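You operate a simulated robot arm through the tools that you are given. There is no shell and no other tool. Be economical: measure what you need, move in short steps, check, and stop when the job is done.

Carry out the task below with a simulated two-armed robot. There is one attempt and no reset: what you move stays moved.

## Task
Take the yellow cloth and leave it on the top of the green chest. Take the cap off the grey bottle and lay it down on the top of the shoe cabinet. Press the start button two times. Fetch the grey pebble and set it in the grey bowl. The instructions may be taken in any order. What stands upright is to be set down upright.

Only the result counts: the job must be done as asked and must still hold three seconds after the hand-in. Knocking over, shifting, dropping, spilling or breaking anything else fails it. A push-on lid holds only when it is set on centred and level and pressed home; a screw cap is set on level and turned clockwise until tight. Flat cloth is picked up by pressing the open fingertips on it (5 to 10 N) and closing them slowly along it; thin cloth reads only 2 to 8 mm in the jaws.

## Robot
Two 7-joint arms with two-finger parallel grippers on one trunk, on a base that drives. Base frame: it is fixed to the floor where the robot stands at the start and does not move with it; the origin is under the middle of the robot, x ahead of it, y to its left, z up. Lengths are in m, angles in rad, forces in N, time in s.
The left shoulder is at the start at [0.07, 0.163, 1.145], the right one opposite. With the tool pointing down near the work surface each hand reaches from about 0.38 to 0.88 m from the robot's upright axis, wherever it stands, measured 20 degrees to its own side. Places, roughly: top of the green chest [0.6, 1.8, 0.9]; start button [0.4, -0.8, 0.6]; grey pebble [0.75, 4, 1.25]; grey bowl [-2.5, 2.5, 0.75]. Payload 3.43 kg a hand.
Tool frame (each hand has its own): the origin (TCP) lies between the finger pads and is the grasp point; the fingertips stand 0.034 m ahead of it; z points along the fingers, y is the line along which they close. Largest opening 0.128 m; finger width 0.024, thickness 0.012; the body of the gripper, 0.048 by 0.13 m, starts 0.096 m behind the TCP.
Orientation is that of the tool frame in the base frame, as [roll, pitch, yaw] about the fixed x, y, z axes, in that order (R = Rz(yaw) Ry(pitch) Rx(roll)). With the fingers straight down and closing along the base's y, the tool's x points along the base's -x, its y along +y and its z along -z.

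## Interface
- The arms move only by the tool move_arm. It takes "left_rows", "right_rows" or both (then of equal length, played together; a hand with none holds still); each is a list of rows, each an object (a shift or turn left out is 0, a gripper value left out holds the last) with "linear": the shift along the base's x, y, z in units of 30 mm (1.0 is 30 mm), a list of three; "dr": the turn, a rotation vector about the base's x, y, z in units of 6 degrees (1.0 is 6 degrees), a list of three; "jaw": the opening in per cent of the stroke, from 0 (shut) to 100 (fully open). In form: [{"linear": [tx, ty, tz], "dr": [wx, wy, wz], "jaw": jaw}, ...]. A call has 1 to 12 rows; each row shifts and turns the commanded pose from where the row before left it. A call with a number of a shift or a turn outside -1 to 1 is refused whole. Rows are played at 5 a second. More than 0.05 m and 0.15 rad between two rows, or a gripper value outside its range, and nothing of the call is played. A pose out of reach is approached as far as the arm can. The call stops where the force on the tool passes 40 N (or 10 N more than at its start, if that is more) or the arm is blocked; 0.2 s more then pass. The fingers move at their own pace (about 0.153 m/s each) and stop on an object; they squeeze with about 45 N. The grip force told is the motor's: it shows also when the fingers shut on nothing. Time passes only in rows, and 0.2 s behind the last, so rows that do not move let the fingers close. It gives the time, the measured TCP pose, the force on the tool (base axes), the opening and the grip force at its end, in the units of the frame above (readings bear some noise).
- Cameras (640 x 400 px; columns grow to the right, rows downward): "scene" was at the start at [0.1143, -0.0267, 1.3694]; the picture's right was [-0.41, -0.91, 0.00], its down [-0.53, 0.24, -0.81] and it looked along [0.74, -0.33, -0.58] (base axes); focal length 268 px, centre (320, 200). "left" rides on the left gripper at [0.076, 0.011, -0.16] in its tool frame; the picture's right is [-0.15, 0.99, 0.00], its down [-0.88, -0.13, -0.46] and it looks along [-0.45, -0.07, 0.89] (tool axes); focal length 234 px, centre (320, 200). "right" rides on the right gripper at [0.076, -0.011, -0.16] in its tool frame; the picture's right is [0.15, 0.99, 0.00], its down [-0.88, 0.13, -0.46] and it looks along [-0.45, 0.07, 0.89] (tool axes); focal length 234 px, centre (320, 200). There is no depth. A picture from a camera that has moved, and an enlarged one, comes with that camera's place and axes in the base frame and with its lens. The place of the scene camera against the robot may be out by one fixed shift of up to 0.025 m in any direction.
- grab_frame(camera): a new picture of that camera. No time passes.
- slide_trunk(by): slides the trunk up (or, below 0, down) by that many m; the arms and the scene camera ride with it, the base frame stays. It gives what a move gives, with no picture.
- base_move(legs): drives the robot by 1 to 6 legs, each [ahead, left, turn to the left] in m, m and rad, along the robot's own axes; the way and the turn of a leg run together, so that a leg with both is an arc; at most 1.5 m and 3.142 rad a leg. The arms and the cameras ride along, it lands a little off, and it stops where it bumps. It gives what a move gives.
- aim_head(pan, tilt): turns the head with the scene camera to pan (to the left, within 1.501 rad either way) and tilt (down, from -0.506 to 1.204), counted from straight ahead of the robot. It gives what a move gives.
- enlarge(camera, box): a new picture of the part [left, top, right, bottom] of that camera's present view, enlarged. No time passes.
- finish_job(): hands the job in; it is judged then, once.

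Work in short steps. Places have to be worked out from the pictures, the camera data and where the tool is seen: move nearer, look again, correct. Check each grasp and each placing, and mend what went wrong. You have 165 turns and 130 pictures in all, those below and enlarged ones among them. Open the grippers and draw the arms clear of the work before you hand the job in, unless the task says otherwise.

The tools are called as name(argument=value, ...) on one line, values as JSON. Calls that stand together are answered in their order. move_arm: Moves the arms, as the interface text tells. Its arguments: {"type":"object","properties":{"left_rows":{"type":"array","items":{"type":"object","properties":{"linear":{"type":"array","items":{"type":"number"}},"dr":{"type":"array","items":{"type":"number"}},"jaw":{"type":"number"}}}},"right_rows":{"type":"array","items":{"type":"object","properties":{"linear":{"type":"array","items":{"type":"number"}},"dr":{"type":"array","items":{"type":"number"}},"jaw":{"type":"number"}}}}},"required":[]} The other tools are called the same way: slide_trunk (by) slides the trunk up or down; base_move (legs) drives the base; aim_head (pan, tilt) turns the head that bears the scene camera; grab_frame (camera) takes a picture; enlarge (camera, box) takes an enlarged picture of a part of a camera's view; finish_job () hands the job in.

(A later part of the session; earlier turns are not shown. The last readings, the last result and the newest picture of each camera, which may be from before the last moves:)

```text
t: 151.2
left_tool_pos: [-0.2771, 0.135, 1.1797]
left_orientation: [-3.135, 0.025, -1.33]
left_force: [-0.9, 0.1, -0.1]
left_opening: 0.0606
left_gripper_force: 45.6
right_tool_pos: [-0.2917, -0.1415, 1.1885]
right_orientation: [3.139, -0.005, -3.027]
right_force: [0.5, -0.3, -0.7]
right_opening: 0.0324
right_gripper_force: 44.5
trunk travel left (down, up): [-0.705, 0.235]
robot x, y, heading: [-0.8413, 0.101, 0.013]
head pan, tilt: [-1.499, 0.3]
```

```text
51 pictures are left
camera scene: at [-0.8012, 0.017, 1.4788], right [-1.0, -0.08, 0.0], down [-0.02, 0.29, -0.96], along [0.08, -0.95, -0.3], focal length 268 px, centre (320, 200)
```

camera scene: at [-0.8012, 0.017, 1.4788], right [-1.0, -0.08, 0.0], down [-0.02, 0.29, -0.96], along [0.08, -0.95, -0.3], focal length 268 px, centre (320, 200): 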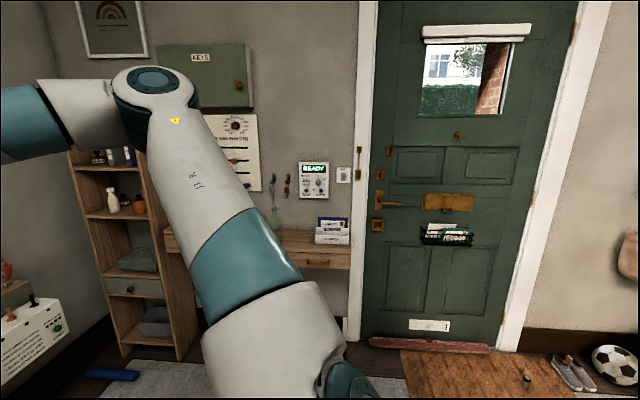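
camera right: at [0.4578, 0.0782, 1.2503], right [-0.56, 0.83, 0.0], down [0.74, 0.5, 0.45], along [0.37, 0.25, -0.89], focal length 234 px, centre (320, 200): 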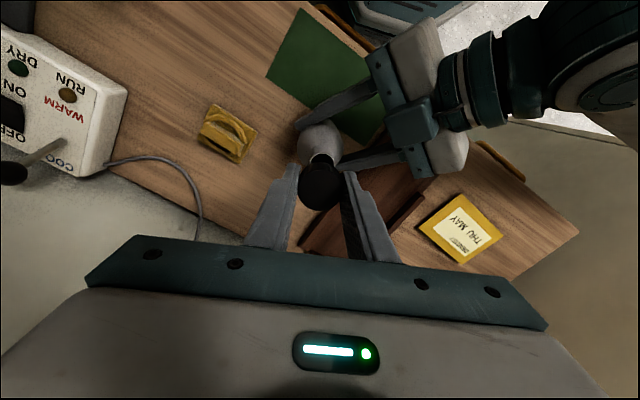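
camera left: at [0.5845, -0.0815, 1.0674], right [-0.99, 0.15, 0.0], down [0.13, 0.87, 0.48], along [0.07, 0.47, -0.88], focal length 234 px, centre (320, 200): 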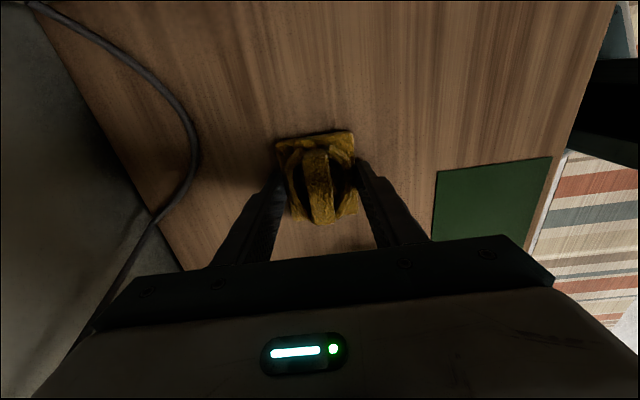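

No other shoe unit exists: the bench I started at (with shoes in it) must be the shoe cabinet, its top the work surface. I drive back to it to lay the cap there.

base_move(legs=[[0.74, 0, -0.01]])

aim_head(pan=-0.15, tilt=0.8)

move_arm(right_rows=[{"linear": [0.3, 0.6, -1]}, {"linear": [0.3, 0.4, -1]}, {"linear": [0.3, 0, -1]}, {"linear": [0, 0, -1]}, {}])

grab_frame(camera="scene")

```text
t: 155.1
left_tool_pos: [0.4385, 0.1297, 1.179]
left_orientation: [-3.134, 0.026, -1.346]
left_force: [0.6, 0.0, 0.5]
left_opening: 0.0609
left_gripper_force: 44.6
right_tool_pos: [0.4208, -0.1477, 1.1899]
right_orientation: [3.141, -0.003, -3.043]
right_force: [-0.1, 0.3, -0.1]
right_opening: 0.0335
right_gripper_force: 11.3
trunk travel left (down, up): [-0.705, 0.235]
robot x, y, heading: [-0.127, 0.1043, -0.003]
head pan, tilt: [-1.499, 0.3]
```

```text
t: 156.6
left_tool_pos: [0.4391, 0.1293, 1.1806]
left_orientation: [-3.134, 0.026, -1.345]
left_force: [-0.5, -0.4, 0.2]
left_opening: 0.0606
left_gripper_force: 45.3
right_tool_pos: [0.4206, -0.1469, 1.1897]
right_orientation: [3.139, -0.003, -3.042]
right_force: [0.5, -0.2, -0.5]
right_opening: 0.0325
right_gripper_force: 45.0
trunk travel left (down, up): [-0.705, 0.235]
robot x, y, heading: [-0.1289, 0.1026, -0.003]
head pan, tilt: [-0.15, 0.799]
```

```text
t: 157.8
left_tool_pos: [0.438, 0.129, 1.1796]
left_orientation: [-3.135, 0.027, -1.346]
left_force: [-0.3, -0.8, -1.2]
left_opening: 0.0605
left_gripper_force: 45.0
right_tool_pos: [0.4498, -0.1132, 1.0698]
right_orientation: [3.141, -0.004, -3.042]
right_force: [-0.4, 0.1, 0.2]
right_opening: 0.0328
right_gripper_force: 37.9
trunk travel left (down, up): [-0.705, 0.235]
robot x, y, heading: [-0.1301, 0.0998, -0.007]
head pan, tilt: [-0.15, 0.799]
```

```text
50 pictures are left
camera scene: at [-0.0141, 0.0984, 1.4345], right [-0.15, -0.99, 0.0], down [-0.71, 0.11, -0.7], along [0.69, -0.11, -0.72], focal length 268 px, centre (320, 200)
```

scene: 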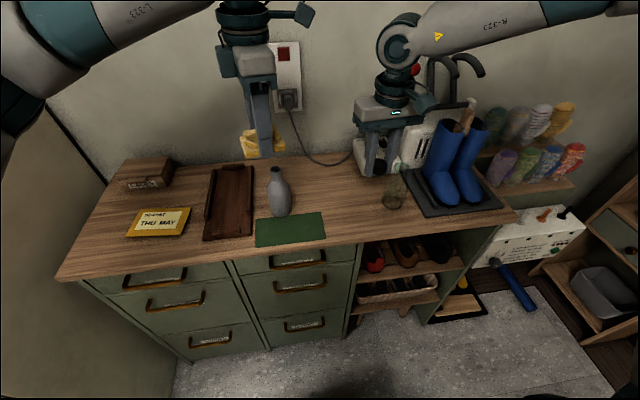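

Right hand is above the clear area between bottle and vase. I move to about (0.49, -0.075) and descend.

move_arm(right_rows=[{"linear": [0.7, 0.6, 0]}, {"linear": [0.6, 0.6, -0.5]}, {"linear": [0, 0, -1]}, {"linear": [0, 0, -1]}, {"linear": [0, 0, -1]}, {"linear": [0, 0, -0.8]}, {}])

grab_frame(camera="right")

enlarge(camera="scene", box=[280, 100, 440, 230])

```text
t: 159.4
left_tool_pos: [0.4391, 0.1293, 1.1801]
left_orientation: [-3.137, 0.027, -1.346]
left_force: [0.3, 0.9, 0.0]
left_opening: 0.0605
left_gripper_force: 44.6
right_tool_pos: [0.4625, -0.1123, 0.956]
right_orientation: [3.138, -0.004, -3.041]
right_force: [-0.4, -0.5, -0.2]
right_opening: 0.0332
right_gripper_force: 38.3
right hand out of reach, approached as far as the arm can: row 2, 3, 4, 5, 6
trunk travel left (down, up): [-0.705, 0.235]
robot x, y, heading: [-0.1294, 0.1, -0.003]
head pan, tilt: [-0.15, 0.799]
```

```text
49 pictures are left
camera right: at [0.388, -0.1299, 1.115], right [-0.24, 0.97, 0.0], down [0.86, 0.22, 0.45], along [0.44, 0.11, -0.89], focal length 234 px, centre (320, 200)
```

right: 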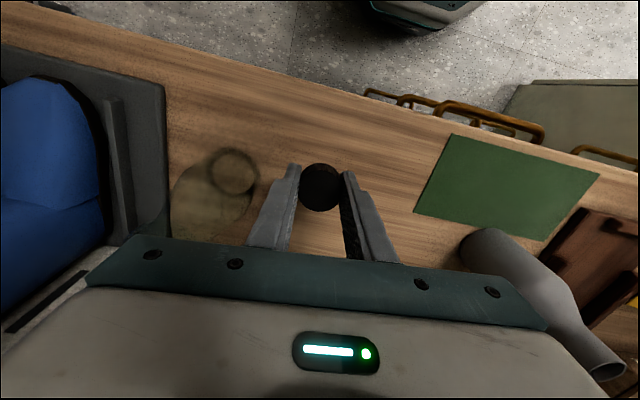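

```text
3.08 times, centred on (360, 165) of scene
camera zoom: at [-0.0133, 0.0986, 1.4344], right [-0.15, -0.99, 0.0], down [-0.71, 0.11, -0.7], along [0.69, -0.11, -0.72], focal length 826 px, centre (197, 308)
```

zoom: 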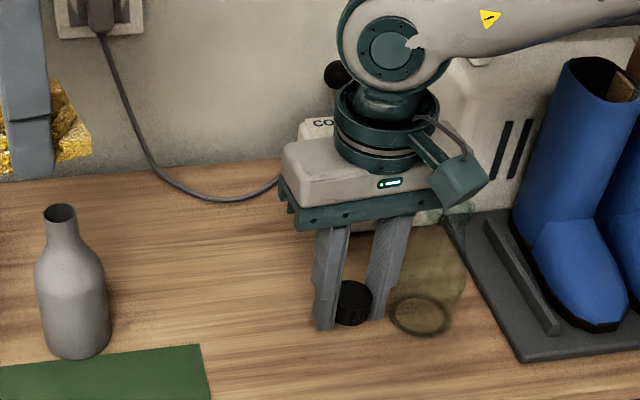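

Reach stops near the vase; turning the base left 0.1 rad shifts the hand ~6 cm away from it toward the clear spot.

base_move(legs=[[0, 0, 0.1]])

move_arm(right_rows=[{"linear": [0, 0, -0.6]}, {"linear": [0, 0, -0.5]}, {}])

```text
t: 160.3
left_tool_pos: [0.4332, 0.1819, 1.1799]
left_orientation: [-3.134, 0.029, -1.249]
left_force: [-1.1, -0.5, -0.6]
left_opening: 0.0606
left_gripper_force: 45.3
right_tool_pos: [0.4803, -0.0549, 0.9553]
right_orientation: [3.138, -0.004, -2.945]
right_force: [0.5, -0.6, 0.5]
right_opening: 0.0332
right_gripper_force: 25.4
trunk travel left (down, up): [-0.705, 0.235]
robot x, y, heading: [-0.1264, 0.1008, 0.095]
head pan, tilt: [-0.15, 0.799]
```

```text
t: 161.1
left_tool_pos: [0.4331, 0.1842, 1.1791]
left_orientation: [-3.136, 0.027, -1.25]
left_force: [0.3, -0.2, -0.7]
left_opening: 0.061
left_gripper_force: 45.4
right_tool_pos: [0.4718, -0.0677, 0.9308]
right_orientation: [3.14, -0.003, -2.945]
right_force: [0.3, -0.1, -0.1]
right_opening: 0.0333
right_gripper_force: 25.0
right hand out of reach, approached as far as the arm can: row 1, 2
trunk travel left (down, up): [-0.705, 0.235]
robot x, y, heading: [-0.1261, 0.0992, 0.096]
head pan, tilt: [-0.15, 0.799]
```

At (0.472, -0.068, 0.931). I pull the target slightly toward the reachable side and lower until contact.

move_arm(right_rows=[{"linear": [-0.3, -0.6, -0.3]}, {"linear": [0, 0, -0.1]}, {"linear": [0, 0, -0.1]}, {}])

enlarge(camera="right", box=[220, 100, 420, 230])

```text
t: 162.1
left_tool_pos: [0.4332, 0.1834, 1.1796]
left_orientation: [-3.134, 0.027, -1.249]
left_force: [0.6, -0.6, 0.3]
left_opening: 0.0603
left_gripper_force: 44.7
right_tool_pos: [0.4632, -0.0836, 0.9182]
right_orientation: [3.139, -0.002, -2.946]
right_force: [0.2, 0.6, 1.1]
right_opening: 0.0334
right_gripper_force: 24.9
trunk travel left (down, up): [-0.705, 0.235]
robot x, y, heading: [-0.1273, 0.1009, 0.092]
head pan, tilt: [-0.15, 0.799]
```

```text
3.08 times, centred on (320, 165) of right
camera zoom: at [0.3912, -0.1097, 1.0759], right [-0.34, 0.94, 0.0], down [0.84, 0.3, 0.45], along [0.43, 0.15, -0.89], focal length 720 px, centre (320, 308)
```

zoom: 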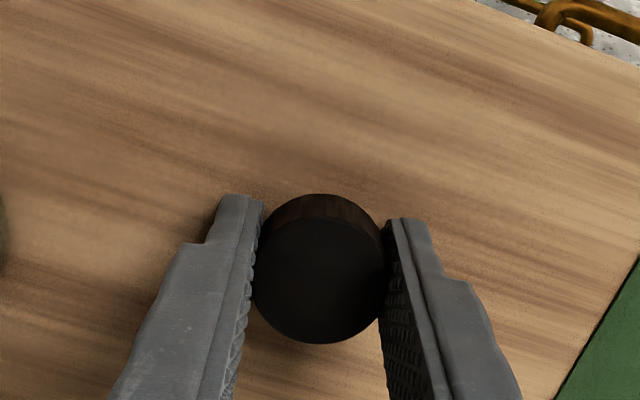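

No contact yet at 0.918; lowering in 2–3 mm steps.

move_arm(right_rows=[{"linear": [0, 0, -0.1]}, {"linear": [0, 0, -0.1]}, {}])

```text
t: 162.9
left_tool_pos: [0.4343, 0.1846, 1.1792]
left_orientation: [-3.136, 0.027, -1.249]
left_force: [0.2, 0.7, -0.6]
left_opening: 0.0608
left_gripper_force: 44.7
right_tool_pos: [0.4637, -0.084, 0.912]
right_orientation: [3.139, -0.003, -2.946]
right_force: [0.7, -0.9, 0.5]
right_opening: 0.0333
right_gripper_force: 24.8
trunk travel left (down, up): [-0.705, 0.235]
robot x, y, heading: [-0.1298, 0.1035, 0.094]
head pan, tilt: [-0.15, 0.799]
```

move_arm(right_rows=[{"linear": [0, 0, -0.1]}, {"linear": [0, 0, -0.05]}, {}])

```text
t: 163.7
left_tool_pos: [0.4319, 0.1844, 1.1817]
left_orientation: [-3.135, 0.027, -1.249]
left_force: [0.1, -0.7, -1.0]
left_opening: 0.0607
left_gripper_force: 44.7
right_tool_pos: [0.4643, -0.0845, 0.9089]
right_orientation: [3.138, -0.001, -2.945]
right_force: [-2.1, -2.6, 18.7]
right_opening: 0.0331
right_gripper_force: 24.9
trunk travel left (down, up): [-0.705, 0.235]
robot x, y, heading: [-0.1284, 0.1072, 0.093]
head pan, tilt: [-0.15, 0.799]
```

Contact at 0.909. I ease up 1 mm, open the jaws, and rise straight.

move_arm(right_rows=[{"linear": [0, 0, 0.06]}, {"jaw": 35}, {"jaw": 50}, {}, {"linear": [0, 0, 0.5]}, {"linear": [0, 0, 1]}, {"linear": [0, 0, 1]}, {"linear": [0, 0, 1]}, {"linear": [0, 0, 1]}, {"linear": [0, 0, 1]}])

grab_frame(camera="right")

enlarge(camera="scene", box=[240, 120, 440, 260])

```text
t: 165.9
left_tool_pos: [0.4333, 0.1828, 1.1807]
left_orientation: [-3.133, 0.027, -1.249]
left_force: [-0.6, 0.1, 0.1]
left_opening: 0.0608
left_gripper_force: 44.6
right_tool_pos: [0.4613, -0.0872, 1.0729]
right_orientation: [3.14, -0.003, -2.947]
right_force: [-0.7, 0.5, -0.1]
right_opening: 0.064
right_gripper_force: 0.1
trunk travel left (down, up): [-0.705, 0.235]
robot x, y, heading: [-0.1288, 0.1041, 0.09]
head pan, tilt: [-0.15, 0.799]
```

```text
46 pictures are left
camera right: at [0.3898, -0.1119, 1.2321], right [-0.34, 0.94, 0.0], down [0.84, 0.3, 0.45], along [0.43, 0.15, -0.89], focal length 234 px, centre (320, 200)
```

right: 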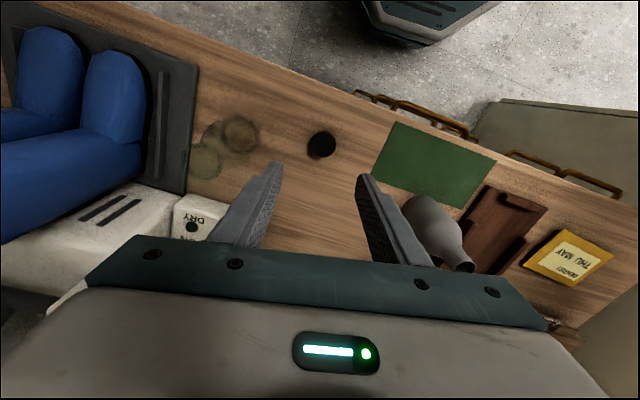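

```text
2.86 times, centred on (340, 190) of scene
camera zoom: at [-0.0138, 0.111, 1.4345], right [-0.06, -1.0, 0.0], down [-0.72, 0.04, -0.7], along [0.7, -0.04, -0.72], focal length 767 px, centre (263, 229)
```

zoom: 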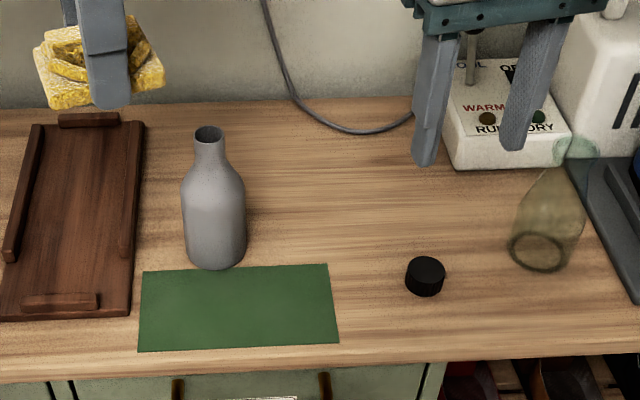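

Cap lies upright on the shoe-cabinet top. Next, carry the cloth to the green chest: raise the right hand, back off, slide left along the room and look.

move_arm(right_rows=[{"linear": [-0.3, -0.5, 1]}, {"linear": [-0.3, -0.5, 1]}, {"linear": [-0.3, -0.5, 1]}, {"linear": [-0.3, -0.5, 1]}])

base_move(legs=[[-0.6, 0, -0.09], [0, 0.85, 0], [0, 0.8, 0]])

aim_head(pan=0.1, tilt=0.45)

grab_frame(camera="scene")

```text
t: 166.9
left_tool_pos: [0.4311, 0.1825, 1.1806]
left_orientation: [-3.136, 0.026, -1.249]
left_force: [-0.7, 0.0, 0.2]
left_opening: 0.0609
left_gripper_force: 46.0
right_tool_pos: [0.4244, -0.1491, 1.1944]
right_orientation: [3.138, 0.0, -2.945]
right_force: [-0.1, 0.9, 0.1]
right_opening: 0.064
right_gripper_force: 0.1
trunk travel left (down, up): [-0.705, 0.235]
robot x, y, heading: [-0.1266, 0.1046, 0.095]
head pan, tilt: [-0.15, 0.799]
```

```text
t: 178.4
left_tool_pos: [-0.167, 1.7676, 1.1801]
left_orientation: [-3.134, 0.025, -1.34]
left_force: [0.6, 0.5, -0.5]
left_opening: 0.0606
left_gripper_force: 45.5
right_tool_pos: [-0.2041, 1.4375, 1.1929]
right_orientation: [3.14, -0.004, -3.037]
right_force: [-0.1, 0.0, -0.4]
right_opening: 0.0641
right_gripper_force: 0.2
trunk travel left (down, up): [-0.705, 0.235]
robot x, y, heading: [-0.7345, 1.7409, 0.002]
head pan, tilt: [-0.15, 0.799]
```

```text
t: 179.2
left_tool_pos: [-0.1671, 1.7671, 1.1798]
left_orientation: [-3.136, 0.026, -1.341]
left_force: [0.3, 0.2, 0.3]
left_opening: 0.0607
left_gripper_force: 45.5
right_tool_pos: [-0.2035, 1.4378, 1.1923]
right_orientation: [3.14, -0.005, -3.037]
right_force: [-0.1, -0.9, 0.2]
right_opening: 0.0639
right_gripper_force: 0.1
trunk travel left (down, up): [-0.705, 0.235]
robot x, y, heading: [-0.7323, 1.7327, 0.005]
head pan, tilt: [0.099, 0.45]
```

```text
44 pictures are left
camera scene: at [-0.6067, 1.7553, 1.4648], right [0.1, -0.99, 0.0], down [-0.43, -0.04, -0.9], along [0.9, 0.09, -0.44], focal length 268 px, centre (320, 200)
```

scene: 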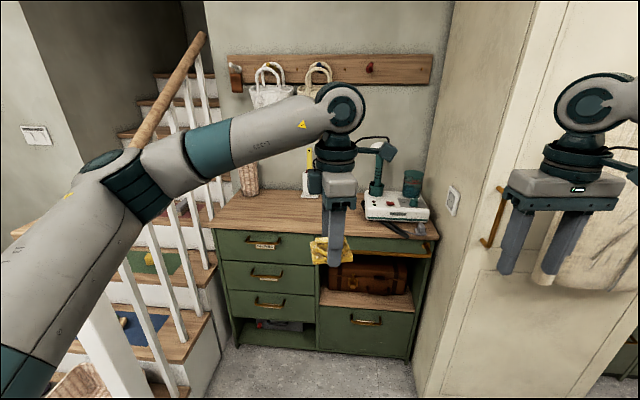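

The chest top is clear at front-left-centre (front edge x≈0.30, y 1.4–2.28). I tuck the right hand in to clear the closet, then drive forward.

move_arm(right_rows=[{"linear": [-0.7, 0.4, 0.3]}, {"linear": [-0.7, 0.4, 0.3]}, {"linear": [-0.7, 0.4, 0.3]}, {"linear": [-0.7, 0.4, 0.3]}])

base_move(legs=[[0.3, 0, 0]])

aim_head(pan=0.0, tilt=0.65)

grab_frame(camera="scene")

```text
t: 180.2
left_tool_pos: [-0.1673, 1.7679, 1.1798]
left_orientation: [-3.136, 0.025, -1.339]
left_force: [-0.1, 0.5, -0.6]
left_opening: 0.0605
left_gripper_force: 45.4
right_tool_pos: [-0.2902, 1.484, 1.2307]
right_orientation: [3.141, -0.001, -3.036]
right_force: [0.3, -0.2, 1.0]
right_opening: 0.0639
right_gripper_force: 0.0
trunk travel left (down, up): [-0.705, 0.235]
robot x, y, heading: [-0.7317, 1.7373, 0.007]
head pan, tilt: [0.099, 0.45]
```

```text
t: 182.3
left_tool_pos: [0.1355, 1.7662, 1.1817]
left_orientation: [-3.136, 0.026, -1.345]
left_force: [0.5, 0.2, 0.0]
left_opening: 0.0606
left_gripper_force: 45.1
right_tool_pos: [0.0139, 1.4812, 1.2316]
right_orientation: [3.141, -0.003, -3.04]
right_force: [0.2, 0.0, 0.0]
right_opening: 0.0642
right_gripper_force: 0.2
trunk travel left (down, up): [-0.705, 0.235]
robot x, y, heading: [-0.4262, 1.7397, -0.0]
head pan, tilt: [0.099, 0.45]
```

```text
t: 183.0
left_tool_pos: [0.1381, 1.765, 1.1799]
left_orientation: [-3.137, 0.025, -1.342]
left_force: [0.0, -0.3, -0.6]
left_opening: 0.0609
left_gripper_force: 44.5
right_tool_pos: [0.0153, 1.4829, 1.2302]
right_orientation: [3.139, -0.002, -3.042]
right_force: [0.4, 0.9, 0.0]
right_opening: 0.0642
right_gripper_force: 0.0
trunk travel left (down, up): [-0.705, 0.235]
robot x, y, heading: [-0.4305, 1.7394, 0.002]
head pan, tilt: [0.0, 0.649]
```

```text
43 pictures are left
camera scene: at [-0.307, 1.7458, 1.447], right [0.0, -1.0, 0.0], down [-0.6, 0.0, -0.8], along [0.8, 0.0, -0.6], focal length 268 px, centre (320, 200)
```

scene: 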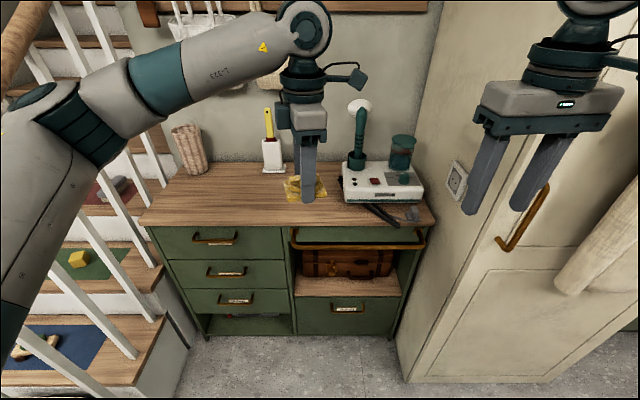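

Path is clear. I drive 0.2 m more, then extend the left hand over the free spot at ≈(0.45, 1.90).

base_move(legs=[[0.2, 0, 0]])

move_arm(left_rows=[{"linear": [0.6, 0.7, 0]}, {"linear": [0.6, 0.7, 0]}, {"linear": [0.6, 0.7, 0]}, {"linear": [0.6, 0.7, 0]}, {"linear": [0.6, 0.7, 0]}, {"linear": [0.5, 0.7, 0]}, {}])

grab_frame(camera="left")

grab_frame(camera="scene")

```text
t: 184.7
left_tool_pos: [0.3447, 1.765, 1.1803]
left_orientation: [-3.133, 0.027, -1.344]
left_force: [0.3, -0.8, -0.7]
left_opening: 0.0604
left_gripper_force: 44.5
right_tool_pos: [0.2215, 1.4827, 1.231]
right_orientation: [3.14, -0.002, -3.04]
right_force: [-0.1, -0.2, -0.3]
right_opening: 0.0641
right_gripper_force: 0.0
trunk travel left (down, up): [-0.705, 0.235]
robot x, y, heading: [-0.2228, 1.7405, 0.001]
head pan, tilt: [0.0, 0.649]
```

```text
t: 186.3
left_tool_pos: [0.4529, 1.8926, 1.1806]
left_orientation: [-3.135, 0.026, -1.343]
left_force: [0.2, -0.3, -0.4]
left_opening: 0.0606
left_gripper_force: 44.9
right_tool_pos: [0.2219, 1.4812, 1.2308]
right_orientation: [3.139, -0.002, -3.041]
right_force: [0.2, -0.7, -0.4]
right_opening: 0.0639
right_gripper_force: 0.1
trunk travel left (down, up): [-0.705, 0.235]
robot x, y, heading: [-0.2189, 1.7396, 0.0]
head pan, tilt: [0.0, 0.649]
```

```text
42 pictures are left
camera left: at [0.457, 1.8112, 1.3381], right [-1.0, -0.08, 0.0], down [-0.07, 0.87, 0.48], along [-0.04, 0.48, -0.88], focal length 234 px, centre (320, 200)
```

left: 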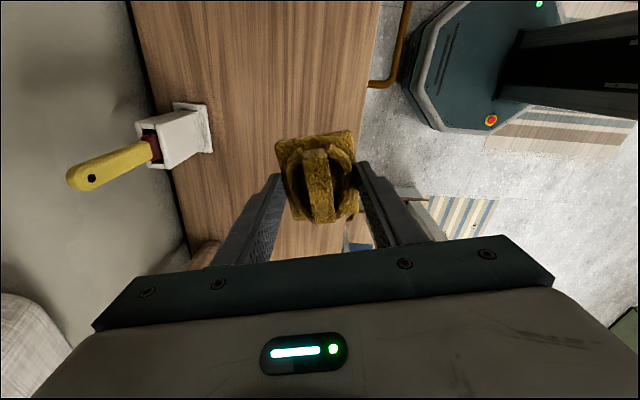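

```text
41 pictures are left
camera scene: at [-0.1002, 1.7449, 1.4471], right [0.0, -1.0, 0.0], down [-0.6, 0.0, -0.8], along [0.8, 0.0, -0.6], focal length 268 px, centre (320, 200)
```

scene: 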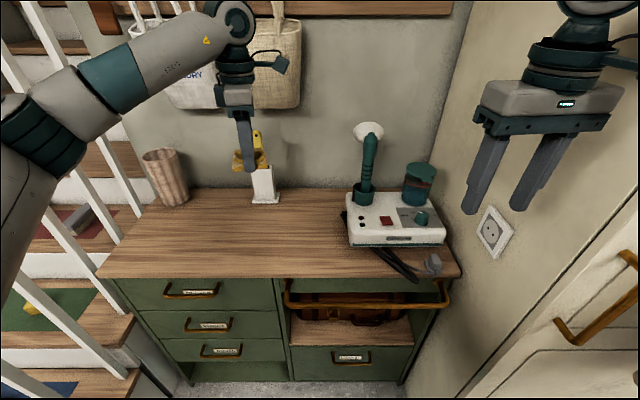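

The spot below is clear. I shift 25 mm further in and descend to z≈0.97.

move_arm(left_rows=[{"linear": [0.8, 0, -0.5]}, {"linear": [0, 0, -1]}, {"linear": [0, 0, -1]}, {"linear": [0, 0, -1]}, {"linear": [0, 0, -1]}, {"linear": [0, 0, -1]}, {"linear": [0, 0, -1]}, {"linear": [0, 0, -0.5]}, {}])

enlarge(camera="scene", box=[160, 100, 340, 260])

```text
t: 188.3
left_tool_pos: [0.4764, 1.8895, 0.9733]
left_orientation: [-3.135, 0.026, -1.343]
left_force: [0.6, -0.8, -0.7]
left_opening: 0.0603
left_gripper_force: 44.8
right_tool_pos: [0.2227, 1.4818, 1.23]
right_orientation: [3.14, -0.005, -3.041]
right_force: [-0.6, -0.4, -0.3]
right_opening: 0.0641
right_gripper_force: 0.1
trunk travel left (down, up): [-0.705, 0.235]
robot x, y, heading: [-0.2201, 1.736, 0.002]
head pan, tilt: [0.0, 0.649]
```

```text
2.50 times, centred on (250, 180) of scene
camera zoom: at [-0.1, 1.7452, 1.447], right [0.0, -1.0, 0.0], down [-0.6, 0.0, -0.8], along [0.8, 0.0, -0.6], focal length 671 px, centre (495, 250)
```

zoom: 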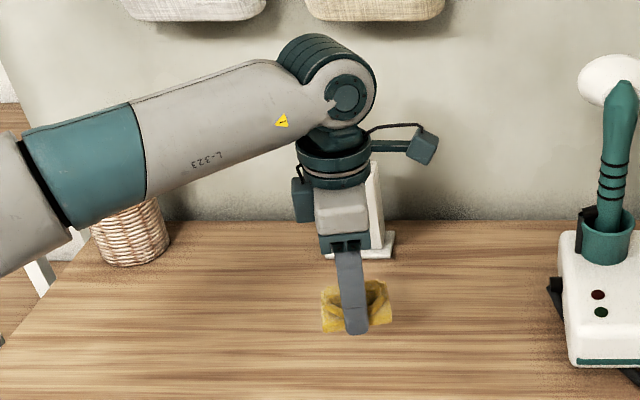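

Few cm left. I lower in small steps to contact.

move_arm(left_rows=[{"linear": [0, 0, -0.5]}, {"linear": [0, 0, -0.3]}, {"linear": [0, 0, -0.15]}, {"linear": [0, 0, -0.15]}, {}])

```text
t: 189.5
left_tool_pos: [0.4738, 1.8889, 0.9377]
left_orientation: [-3.134, 0.025, -1.344]
left_force: [0.2, -0.7, 0.1]
left_opening: 0.0608
left_gripper_force: 45.1
right_tool_pos: [0.2227, 1.4826, 1.232]
right_orientation: [3.14, -0.002, -3.039]
right_force: [-0.2, -0.1, 0.2]
right_opening: 0.0639
right_gripper_force: 0.1
trunk travel left (down, up): [-0.705, 0.235]
robot x, y, heading: [-0.2188, 1.7391, -0.002]
head pan, tilt: [0.0, 0.649]
```

move_arm(left_rows=[{"linear": [0, 0, -0.15]}, {"linear": [0, 0, -0.15]}, {"linear": [0, 0, -0.1]}, {}])

```text
t: 190.5
left_tool_pos: [0.475, 1.8909, 0.924]
left_orientation: [-3.135, 0.026, -1.344]
left_force: [0.7, 0.1, -0.6]
left_opening: 0.0606
left_gripper_force: 45.2
right_tool_pos: [0.2217, 1.4828, 1.2307]
right_orientation: [3.141, -0.003, -3.041]
right_force: [-0.2, 0.0, -0.6]
right_opening: 0.0642
right_gripper_force: 0.1
trunk travel left (down, up): [-0.705, 0.235]
robot x, y, heading: [-0.2196, 1.7374, 0.003]
head pan, tilt: [0.0, 0.649]
```

No contact yet; continuing down in 4 mm steps.

move_arm(left_rows=[{"linear": [0, 0, -0.15]}, {"linear": [0, 0, -0.15]}, {"linear": [0, 0, -0.15]}, {"linear": [0, 0, -0.1]}, {}])

```text
t: 191.7
left_tool_pos: [0.4735, 1.8903, 0.9083]
left_orientation: [-3.136, 0.027, -1.342]
left_force: [0.4, -0.2, -0.6]
left_opening: 0.0607
left_gripper_force: 45.0
right_tool_pos: [0.2224, 1.4819, 1.231]
right_orientation: [3.14, -0.003, -3.04]
right_force: [0.0, 0.0, 0.3]
right_opening: 0.064
right_gripper_force: 0.1
trunk travel left (down, up): [-0.705, 0.235]
robot x, y, heading: [-0.2198, 1.7378, 0.002]
head pan, tilt: [0.0, 0.649]
```

enlarge(camera="scene", box=[200, 160, 320, 260])

move_arm(left_rows=[{"linear": [0, 0, -0.15]}, {"linear": [0, 0, -0.15]}, {"linear": [0, 0, -0.1]}, {}])

```text
4.00 times, centred on (260, 210) of scene
camera zoom: at [-0.0999, 1.7453, 1.447], right [0.0, -1.0, 0.0], down [-0.6, 0.0, -0.8], along [0.8, 0.0, -0.6], focal length 1073 px, centre (560, 160)
```

zoom: 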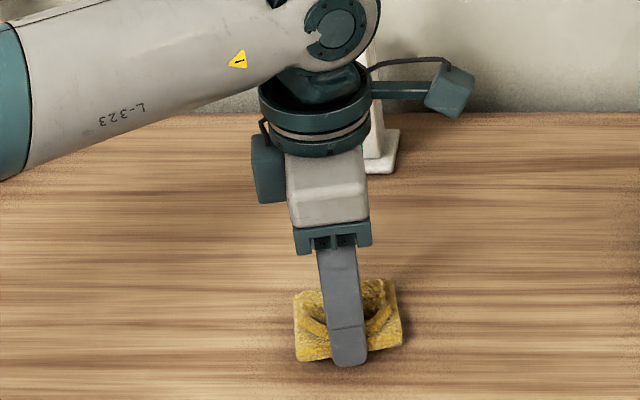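

```text
t: 192.7
left_tool_pos: [0.4744, 1.8908, 0.8961]
left_orientation: [-3.135, 0.027, -1.345]
left_force: [0.1, 0.3, -0.7]
left_opening: 0.0606
left_gripper_force: 45.0
right_tool_pos: [0.2226, 1.4821, 1.2313]
right_orientation: [3.14, -0.004, -3.04]
right_force: [0.0, -0.1, 0.3]
right_opening: 0.0641
right_gripper_force: 0.0
trunk travel left (down, up): [-0.705, 0.235]
robot x, y, heading: [-0.2189, 1.7414, -0.004]
head pan, tilt: [0.0, 0.649]
```

Shadow shows it's close. Continue lowering.

move_arm(left_rows=[{"linear": [0, 0, -0.15]}, {"linear": [0, 0, -0.15]}, {"linear": [0, 0, -0.15]}, {"linear": [0, 0, -0.15]}, {"linear": [0, 0, -0.1]}, {}])

```text
t: 193.4
left_tool_pos: [0.4748, 1.8913, 0.8948]
left_orientation: [-3.127, 0.02, -1.344]
left_force: [-14.7, 0.3, 20.3]
left_opening: 0.0605
left_gripper_force: 44.7
right_tool_pos: [0.2188, 1.4826, 1.2319]
right_orientation: [3.14, -0.001, -3.038]
right_force: [0.9, -0.8, -1.4]
right_opening: 0.064
right_gripper_force: 0.0
trunk travel left (down, up): [-0.705, 0.235]
robot x, y, heading: [-0.2198, 1.737, -0.001]
head pan, tilt: [0.0, 0.649]
stopped in row 3 (left hand): the force on the tool passed its limit (the readings are from after the stop); the commanded pose is now the measured one
```

Contact (z≈0.893). I ease up 2 mm, open slowly and rise.

move_arm(left_rows=[{"linear": [0, 0, 0.05]}, {"jaw": 55}, {"jaw": 65}, {"jaw": 85}, {}, {"linear": [0, 0, 0.7]}, {"linear": [0, 0, 1]}, {"linear": [0, 0, 1]}, {"linear": [0, 0, 1]}, {"linear": [0, 0, 1]}, {"linear": [0, 0, 1]}, {"linear": [0, 0, 1]}])

enlarge(camera="scene", box=[180, 130, 340, 260])

```text
t: 196.0
left_tool_pos: [0.4748, 1.8903, 1.0958]
left_orientation: [-3.128, 0.022, -1.344]
left_force: [-0.6, 0.1, 1.0]
left_opening: 0.1089
left_gripper_force: 0.0
right_tool_pos: [0.221, 1.4824, 1.231]
right_orientation: [3.141, -0.003, -3.042]
right_force: [0.2, 0.1, 0.4]
right_opening: 0.064
right_gripper_force: 0.0
trunk travel left (down, up): [-0.705, 0.235]
robot x, y, heading: [-0.2195, 1.736, -0.001]
head pan, tilt: [0.0, 0.649]
```

```text
3.08 times, centred on (260, 195) of scene
camera zoom: at [-0.1008, 1.745, 1.4471], right [0.0, -1.0, 0.0], down [-0.6, 0.0, -0.8], along [0.8, 0.0, -0.6], focal length 826 px, centre (505, 215)
```

zoom: 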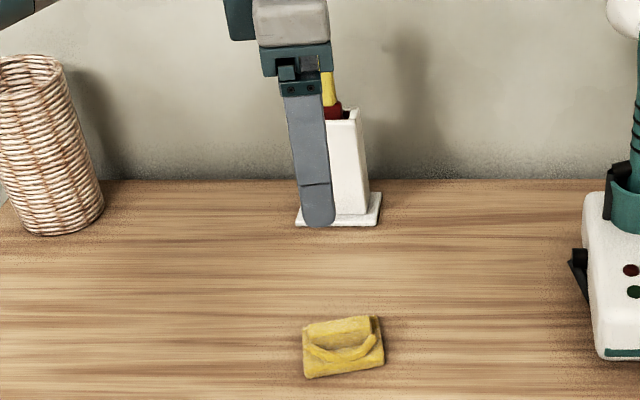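

Cloth rests flat on the green chest. Next the pebble near (0.75, 4, 1.25): raise the left hand, back off, turn left, advance and look.

move_arm(left_rows=[{"linear": [-0.7, 0.2, 1]}, {"linear": [-0.7, 0.2, 1]}, {"linear": [-0.7, 0.2, 1]}, {"linear": [-0.7, 0.2, 0.8]}, {"linear": [-0.7, 0.2, 0.5]}])

base_move(legs=[[-0.65, 0, 0], [0, 0, 1.57], [1.0, 0, 0]])

aim_head(pan=-0.8, tilt=0.25)

grab_frame(camera="scene")

```text
t: 197.2
left_tool_pos: [0.3726, 1.9193, 1.2213]
left_orientation: [-3.128, 0.021, -1.344]
left_force: [-0.3, -0.7, -0.5]
left_opening: 0.1087
left_gripper_force: 0.1
right_tool_pos: [0.2209, 1.4823, 1.2312]
right_orientation: [-3.141, 0.0, -3.041]
right_force: [-0.2, -0.4, -0.5]
right_opening: 0.0641
right_gripper_force: 0.0
trunk travel left (down, up): [-0.705, 0.235]
robot x, y, heading: [-0.2202, 1.7342, -0.007]
head pan, tilt: [0.0, 0.649]
```

```text
t: 209.5
left_tool_pos: [-1.109, 3.3255, 1.2218]
left_orientation: [-3.127, 0.02, 0.25]
left_force: [0.0, 0.8, 0.4]
left_opening: 0.1091
left_gripper_force: 0.1
right_tool_pos: [-0.6684, 3.1836, 1.2299]
right_orientation: [3.138, -0.001, -1.445]
right_force: [-0.6, -0.1, 0.2]
right_opening: 0.064
right_gripper_force: 0.1
trunk travel left (down, up): [-0.705, 0.235]
robot x, y, heading: [-0.9155, 2.7369, 1.593]
head pan, tilt: [0.0, 0.649]
```

```text
t: 210.7
left_tool_pos: [-1.1078, 3.3246, 1.2218]
left_orientation: [-3.129, 0.021, 0.252]
left_force: [0.0, 0.9, 1.0]
left_opening: 0.1087
left_gripper_force: 0.0
right_tool_pos: [-0.6684, 3.1837, 1.2299]
right_orientation: [3.141, -0.004, -1.446]
right_force: [0.4, 1.0, 0.1]
right_opening: 0.064
right_gripper_force: 0.0
trunk travel left (down, up): [-0.705, 0.235]
robot x, y, heading: [-0.9119, 2.7367, 1.595]
head pan, tilt: [-0.799, 0.25]
```

```text
37 pictures are left
camera scene: at [-0.8633, 2.8614, 1.4835], right [0.71, -0.7, 0.0], down [-0.17, -0.18, -0.97], along [0.68, 0.69, -0.25], focal length 268 px, centre (320, 200)
```

scene: 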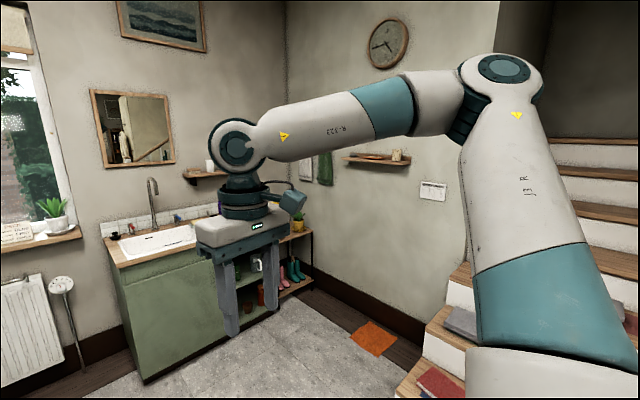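

The wall shelf at picture (375,158) matches (0.75, 3.95, ~1.25). Zooming to find the pebble.

enlarge(camera="scene", box=[330, 130, 430, 190])

```text
6.40 times, centred on (380, 160) of scene
camera zoom: at [-0.8633, 2.8614, 1.4835], right [0.71, -0.7, 0.0], down [-0.17, -0.18, -0.97], along [0.68, 0.69, -0.25], focal length 1717 px, centre (-64, 456)
```

zoom: 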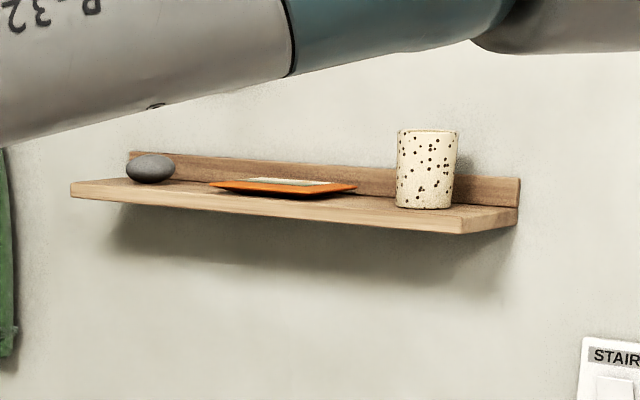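

The grey pebble sits on the far (left) end of the shelf, ≈(0.75, 4.14, 1.29). I drive up to y≈3.94, face +x and approach partway, raising the trunk.

base_move(legs=[[1.2, 0, 0], [0, 0, -1.595], [0.5, 0, 0]])

slide_trunk(by=0.2)

aim_head(pan=0.15, tilt=0.3)

grab_frame(camera="scene")

```text
t: 223.1
left_tool_pos: [0.1422, 4.0953, 1.2233]
left_orientation: [-3.127, 0.021, -1.34]
left_force: [-0.1, -0.3, -0.4]
left_opening: 0.1088
left_gripper_force: 0.1
right_tool_pos: [-0.01, 3.6591, 1.2292]
right_orientation: [3.139, -0.002, -3.038]
right_force: [0.1, -0.8, 0.5]
right_opening: 0.064
right_gripper_force: 0.1
trunk travel left (down, up): [-0.705, 0.235]
robot x, y, heading: [-0.4575, 3.9139, 0.001]
head pan, tilt: [-0.799, 0.25]
```

```text
t: 225.3
left_tool_pos: [0.143, 4.0957, 1.4207]
left_orientation: [-3.13, 0.022, -1.343]
left_force: [-0.1, -0.2, 0.2]
left_opening: 0.1089
left_gripper_force: 0.1
right_tool_pos: [-0.0084, 3.6579, 1.4313]
right_orientation: [3.14, -0.001, -3.038]
right_force: [0.5, -0.3, 0.8]
right_opening: 0.0638
right_gripper_force: 0.1
trunk travel left (down, up): [-0.905, 0.035]
robot x, y, heading: [-0.4485, 3.9117, -0.008]
head pan, tilt: [-0.799, 0.25]
```

```text
t: 226.5
left_tool_pos: [0.1427, 4.0955, 1.4217]
left_orientation: [-3.128, 0.022, -1.342]
left_force: [0.2, 0.0, 0.4]
left_opening: 0.109
left_gripper_force: 0.0
right_tool_pos: [-0.0078, 3.6582, 1.4317]
right_orientation: [3.141, -0.002, -3.037]
right_force: [0.4, 0.1, 0.0]
right_opening: 0.0642
right_gripper_force: 0.0
trunk travel left (down, up): [-0.905, 0.035]
robot x, y, heading: [-0.4508, 3.9127, -0.006]
head pan, tilt: [0.15, 0.3]
```

```text
35 pictures are left
camera scene: at [-0.3249, 3.9352, 1.6788], right [0.15, -0.99, 0.0], down [-0.29, -0.04, -0.96], along [0.94, 0.14, -0.3], focal length 268 px, centre (320, 200)
```

scene: 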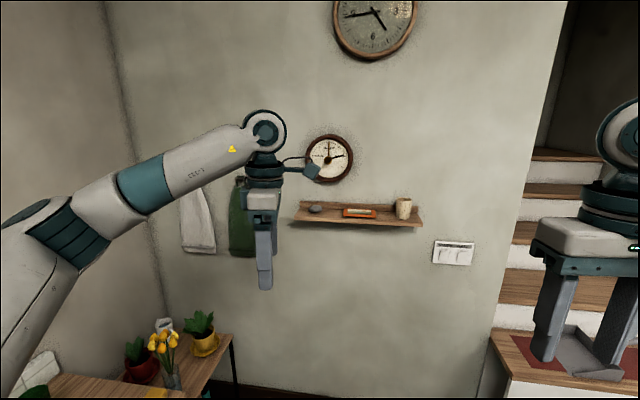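

Two rays intersect at pebble ≈(0.70, 4.105, 1.33). I rotate the left tool to close along y, then drive 0.4 m nearer.

move_arm(left_rows=[{"dr": [0, 0, -1], "jaw": 85}, {"dr": [0, 0, -1]}, {"dr": [0, 0, -1]}, {"dr": [0, 0, -1]}, {"dr": [0, 0, -1]}, {"dr": [0, 0, -1]}, {"dr": [0, 0, -1]}, {"dr": [0, 0, -1]}, {"dr": [0, 0, -1]}, {"dr": [0, 0, -1]}, {"dr": [0, 0, -1]}, {"dr": [0, 0, -1]}])

move_arm(left_rows=[{"dr": [0, 0, -1], "linear": [0, 0, 0.5]}, {"dr": [0, 0, -1], "linear": [0, 0, 0.5]}, {"dr": [0, 0, -1]}, {"dr": [0, 0, -1]}, {"dr": [0, 0, -1]}])

base_move(legs=[[0.4, 0, 0]])

grab_frame(camera="left")

```text
t: 229.1
left_tool_pos: [0.1423, 4.0955, 1.4222]
left_orientation: [-3.127, 0.02, -2.601]
left_force: [0.2, -1.1, -0.2]
left_opening: 0.1088
left_gripper_force: 0.2
right_tool_pos: [-0.0078, 3.6579, 1.4303]
right_orientation: [3.14, -0.002, -3.038]
right_force: [0.1, -0.5, 0.1]
right_opening: 0.0639
right_gripper_force: 0.0
trunk travel left (down, up): [-0.905, 0.035]
robot x, y, heading: [-0.4506, 3.9117, 0.001]
head pan, tilt: [0.15, 0.3]
```

```text
t: 230.3
left_tool_pos: [0.1419, 4.0953, 1.4517]
left_orientation: [-3.128, 0.02, -3.123]
left_force: [-1.0, 0.3, 0.0]
left_opening: 0.1088
left_gripper_force: 0.0
right_tool_pos: [-0.0084, 3.658, 1.431]
right_orientation: [3.14, -0.003, -3.038]
right_force: [-0.6, -0.5, 0.2]
right_opening: 0.064
right_gripper_force: 0.1
trunk travel left (down, up): [-0.905, 0.035]
robot x, y, heading: [-0.4526, 3.9078, -0.001]
head pan, tilt: [0.15, 0.3]
```

```text
t: 232.8
left_tool_pos: [0.5396, 4.0917, 1.4533]
left_orientation: [-3.128, 0.022, -3.127]
left_force: [0.1, 0.5, -0.5]
left_opening: 0.1088
left_gripper_force: 0.0
right_tool_pos: [0.3863, 3.6558, 1.4315]
right_orientation: [3.14, -0.001, -3.044]
right_force: [0.4, 0.2, 1.0]
right_opening: 0.064
right_gripper_force: 0.1
trunk travel left (down, up): [-0.905, 0.035]
robot x, y, heading: [-0.0557, 3.9125, -0.003]
head pan, tilt: [0.15, 0.3]
```

```text
34 pictures are left
camera left: at [0.4586, 4.1041, 1.6112], right [0.13, 0.99, -0.01], down [0.87, -0.11, 0.48], along [0.47, -0.07, -0.88], focal length 234 px, centre (320, 200)
```

left: 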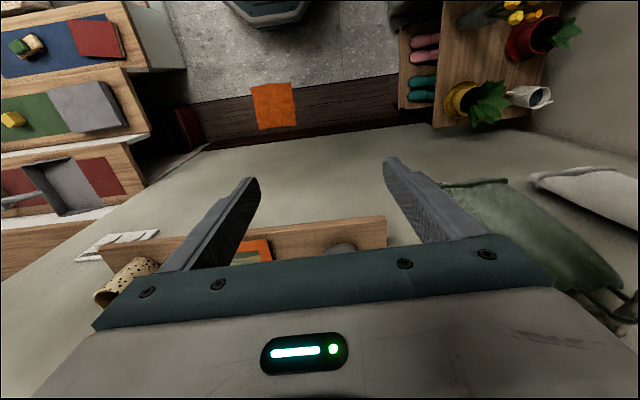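

Pebble peeks past the palm at ≈(0.69, 4.105). I check from the head camera.

aim_head(pan=0.25, tilt=0.4)

enlarge(camera="scene", box=[220, 90, 400, 230])

```text
t: 233.5
left_tool_pos: [0.5403, 4.094, 1.4529]
left_orientation: [-3.128, 0.02, -3.128]
left_force: [0.2, -0.5, -0.7]
left_opening: 0.109
left_gripper_force: 0.1
right_tool_pos: [0.39, 3.6565, 1.4309]
right_orientation: [3.14, -0.003, -3.044]
right_force: [-0.4, -0.6, -0.8]
right_opening: 0.0639
right_gripper_force: 0.0
trunk travel left (down, up): [-0.905, 0.035]
robot x, y, heading: [-0.0525, 3.9093, -0.009]
head pan, tilt: [0.25, 0.4]
```

```text
2.86 times, centred on (310, 160) of scene
camera zoom: at [0.0709, 3.9422, 1.6697], right [0.24, -0.97, 0.0], down [-0.38, -0.09, -0.92], along [0.89, 0.22, -0.39], focal length 767 px, centre (349, 314)
```

zoom: 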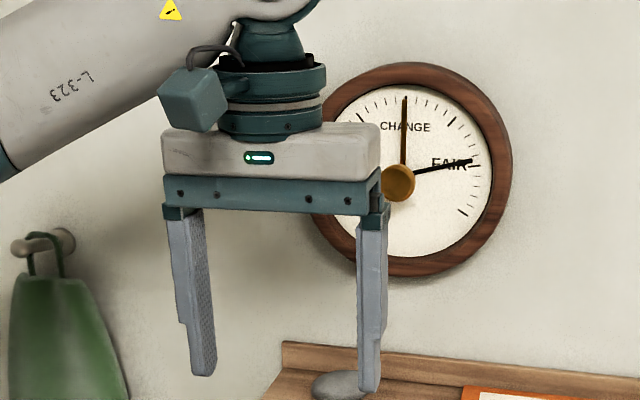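

A barometer protrudes behind, so I tilt the left hand ~48° (fingers forward-down) to keep the wrist away from it, and lower to z≈1.37 in front of the shelf.

move_arm(left_rows=[{"dr": [0, -1, 0], "jaw": 72}, {"dr": [0, -1, 0]}, {"dr": [0, -1, 0]}, {"dr": [0, -1, 0]}, {"dr": [0, -1, 0]}, {"dr": [0, -1, 0]}, {"dr": [0, -1, 0]}, {"dr": [0, -1, 0]}, {"linear": [0, 0.3, -0.9]}, {"linear": [0, 0.2, -0.9]}, {"linear": [0, 0, -0.9]}, {}])

enlarge(camera="scene", box=[220, 90, 400, 260])

grab_frame(camera="left")

```text
t: 236.1
left_tool_pos: [0.5418, 4.1068, 1.3714]
left_orientation: [-3.111, 0.859, -3.119]
left_force: [0.6, -0.6, -0.9]
left_opening: 0.092
left_gripper_force: 0.1
right_tool_pos: [0.3891, 3.655, 1.4308]
right_orientation: [3.138, -0.002, -3.044]
right_force: [-0.2, 0.4, -1.1]
right_opening: 0.0643
right_gripper_force: 0.1
trunk travel left (down, up): [-0.905, 0.035]
robot x, y, heading: [-0.0529, 3.9141, -0.004]
head pan, tilt: [0.25, 0.4]
```

```text
2.35 times, centred on (310, 175) of scene
camera zoom: at [0.0719, 3.9421, 1.6696], right [0.24, -0.97, 0.0], down [-0.38, -0.09, -0.92], along [0.89, 0.22, -0.39], focal length 631 px, centre (344, 259)
```

zoom: 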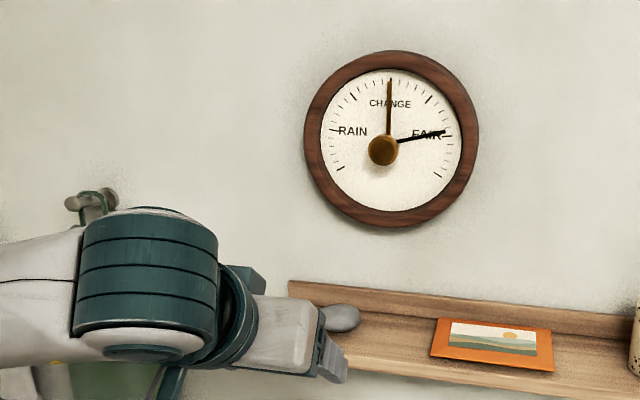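

```text
31 pictures are left
camera left: at [0.3709, 4.1191, 1.4177], right [0.1, 0.99, 0.09], down [0.23, -0.11, 0.97], along [0.97, -0.07, -0.24], focal length 234 px, centre (320, 200)
```

left: 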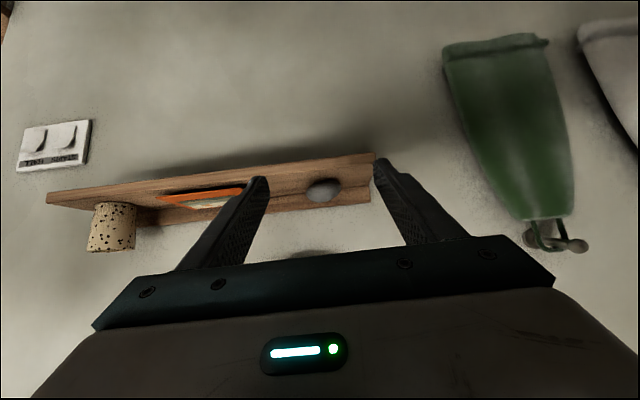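

Pebble ≈(0.70, 4.10), centre z≈1.322 and ~50 mm wide, nicely between the fingers. I lower slightly and advance 10 cm, then recheck.

move_arm(left_rows=[{"linear": [0, -0.15, -0.5]}, {"linear": [0.8, 0, 0]}, {"linear": [0.8, 0, 0]}, {"linear": [0.8, 0, 0]}, {"linear": [0.8, 0, 0]}, {}])

grab_frame(camera="left")

enlarge(camera="scene", box=[240, 130, 380, 260])

```text
t: 237.5
left_tool_pos: [0.6418, 4.1007, 1.3556]
left_orientation: [-3.111, 0.86, -3.121]
left_force: [-0.2, -0.1, -0.5]
left_opening: 0.0921
left_gripper_force: 0.0
right_tool_pos: [0.3902, 3.6553, 1.4304]
right_orientation: [3.14, -0.003, -3.045]
right_force: [-0.6, 0.2, -0.7]
right_opening: 0.0637
right_gripper_force: 0.1
trunk travel left (down, up): [-0.905, 0.035]
robot x, y, heading: [-0.0536, 3.9122, -0.005]
head pan, tilt: [0.25, 0.4]
```

```text
30 pictures are left
camera left: at [0.4689, 4.1123, 1.4023], right [0.1, 0.99, 0.09], down [0.23, -0.11, 0.97], along [0.97, -0.07, -0.24], focal length 234 px, centre (320, 200)
```

left: 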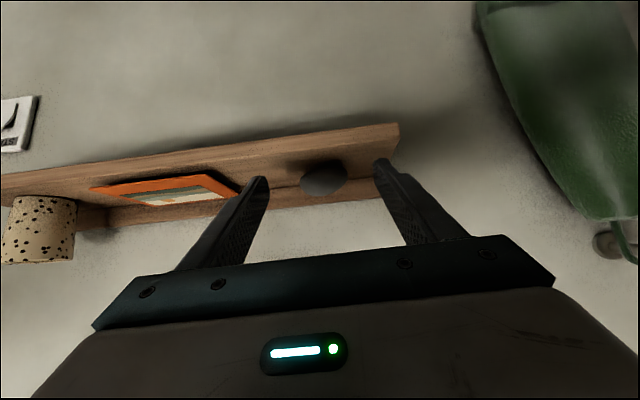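

```text
3.08 times, centred on (310, 195) of scene
camera zoom: at [0.0718, 3.9423, 1.6696], right [0.24, -0.97, 0.0], down [-0.38, -0.09, -0.92], along [0.89, 0.22, -0.39], focal length 826 px, centre (351, 215)
```

zoom: 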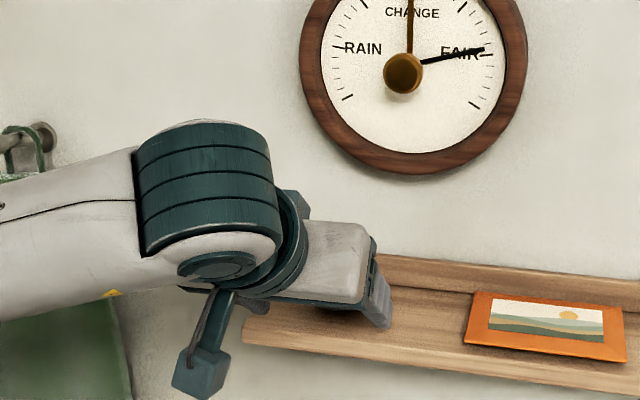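

Consistent fix: pebble (0.716, 4.101, 1.317). I advance 63 mm, then lower to z≈1.336 with force watch.

move_arm(left_rows=[{"linear": [0.7, 0, 0]}, {"linear": [0.7, 0, 0]}, {"linear": [0.7, 0, 0]}, {"linear": [0, 0, -0.25]}, {"linear": [0, 0, -0.2]}, {"linear": [0, 0, -0.15]}, {}])

grab_frame(camera="left")

```text
t: 239.1
left_tool_pos: [0.7013, 4.1021, 1.3358]
left_orientation: [-3.113, 0.859, -3.121]
left_force: [-0.6, 0.0, -0.3]
left_opening: 0.0921
left_gripper_force: 0.2
right_tool_pos: [0.389, 3.6551, 1.4299]
right_orientation: [3.139, -0.002, -3.043]
right_force: [0.0, -0.9, -0.2]
right_opening: 0.0638
right_gripper_force: 0.0
trunk travel left (down, up): [-0.905, 0.035]
robot x, y, heading: [-0.0514, 3.9132, -0.007]
head pan, tilt: [0.25, 0.4]
```

```text
28 pictures are left
camera left: at [0.5293, 4.1144, 1.3837], right [0.1, 0.99, 0.09], down [0.23, -0.11, 0.97], along [0.97, -0.07, -0.24], focal length 234 px, centre (320, 200)
```

left: 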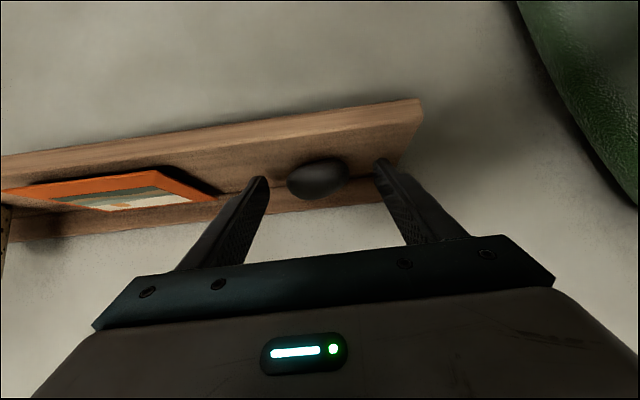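

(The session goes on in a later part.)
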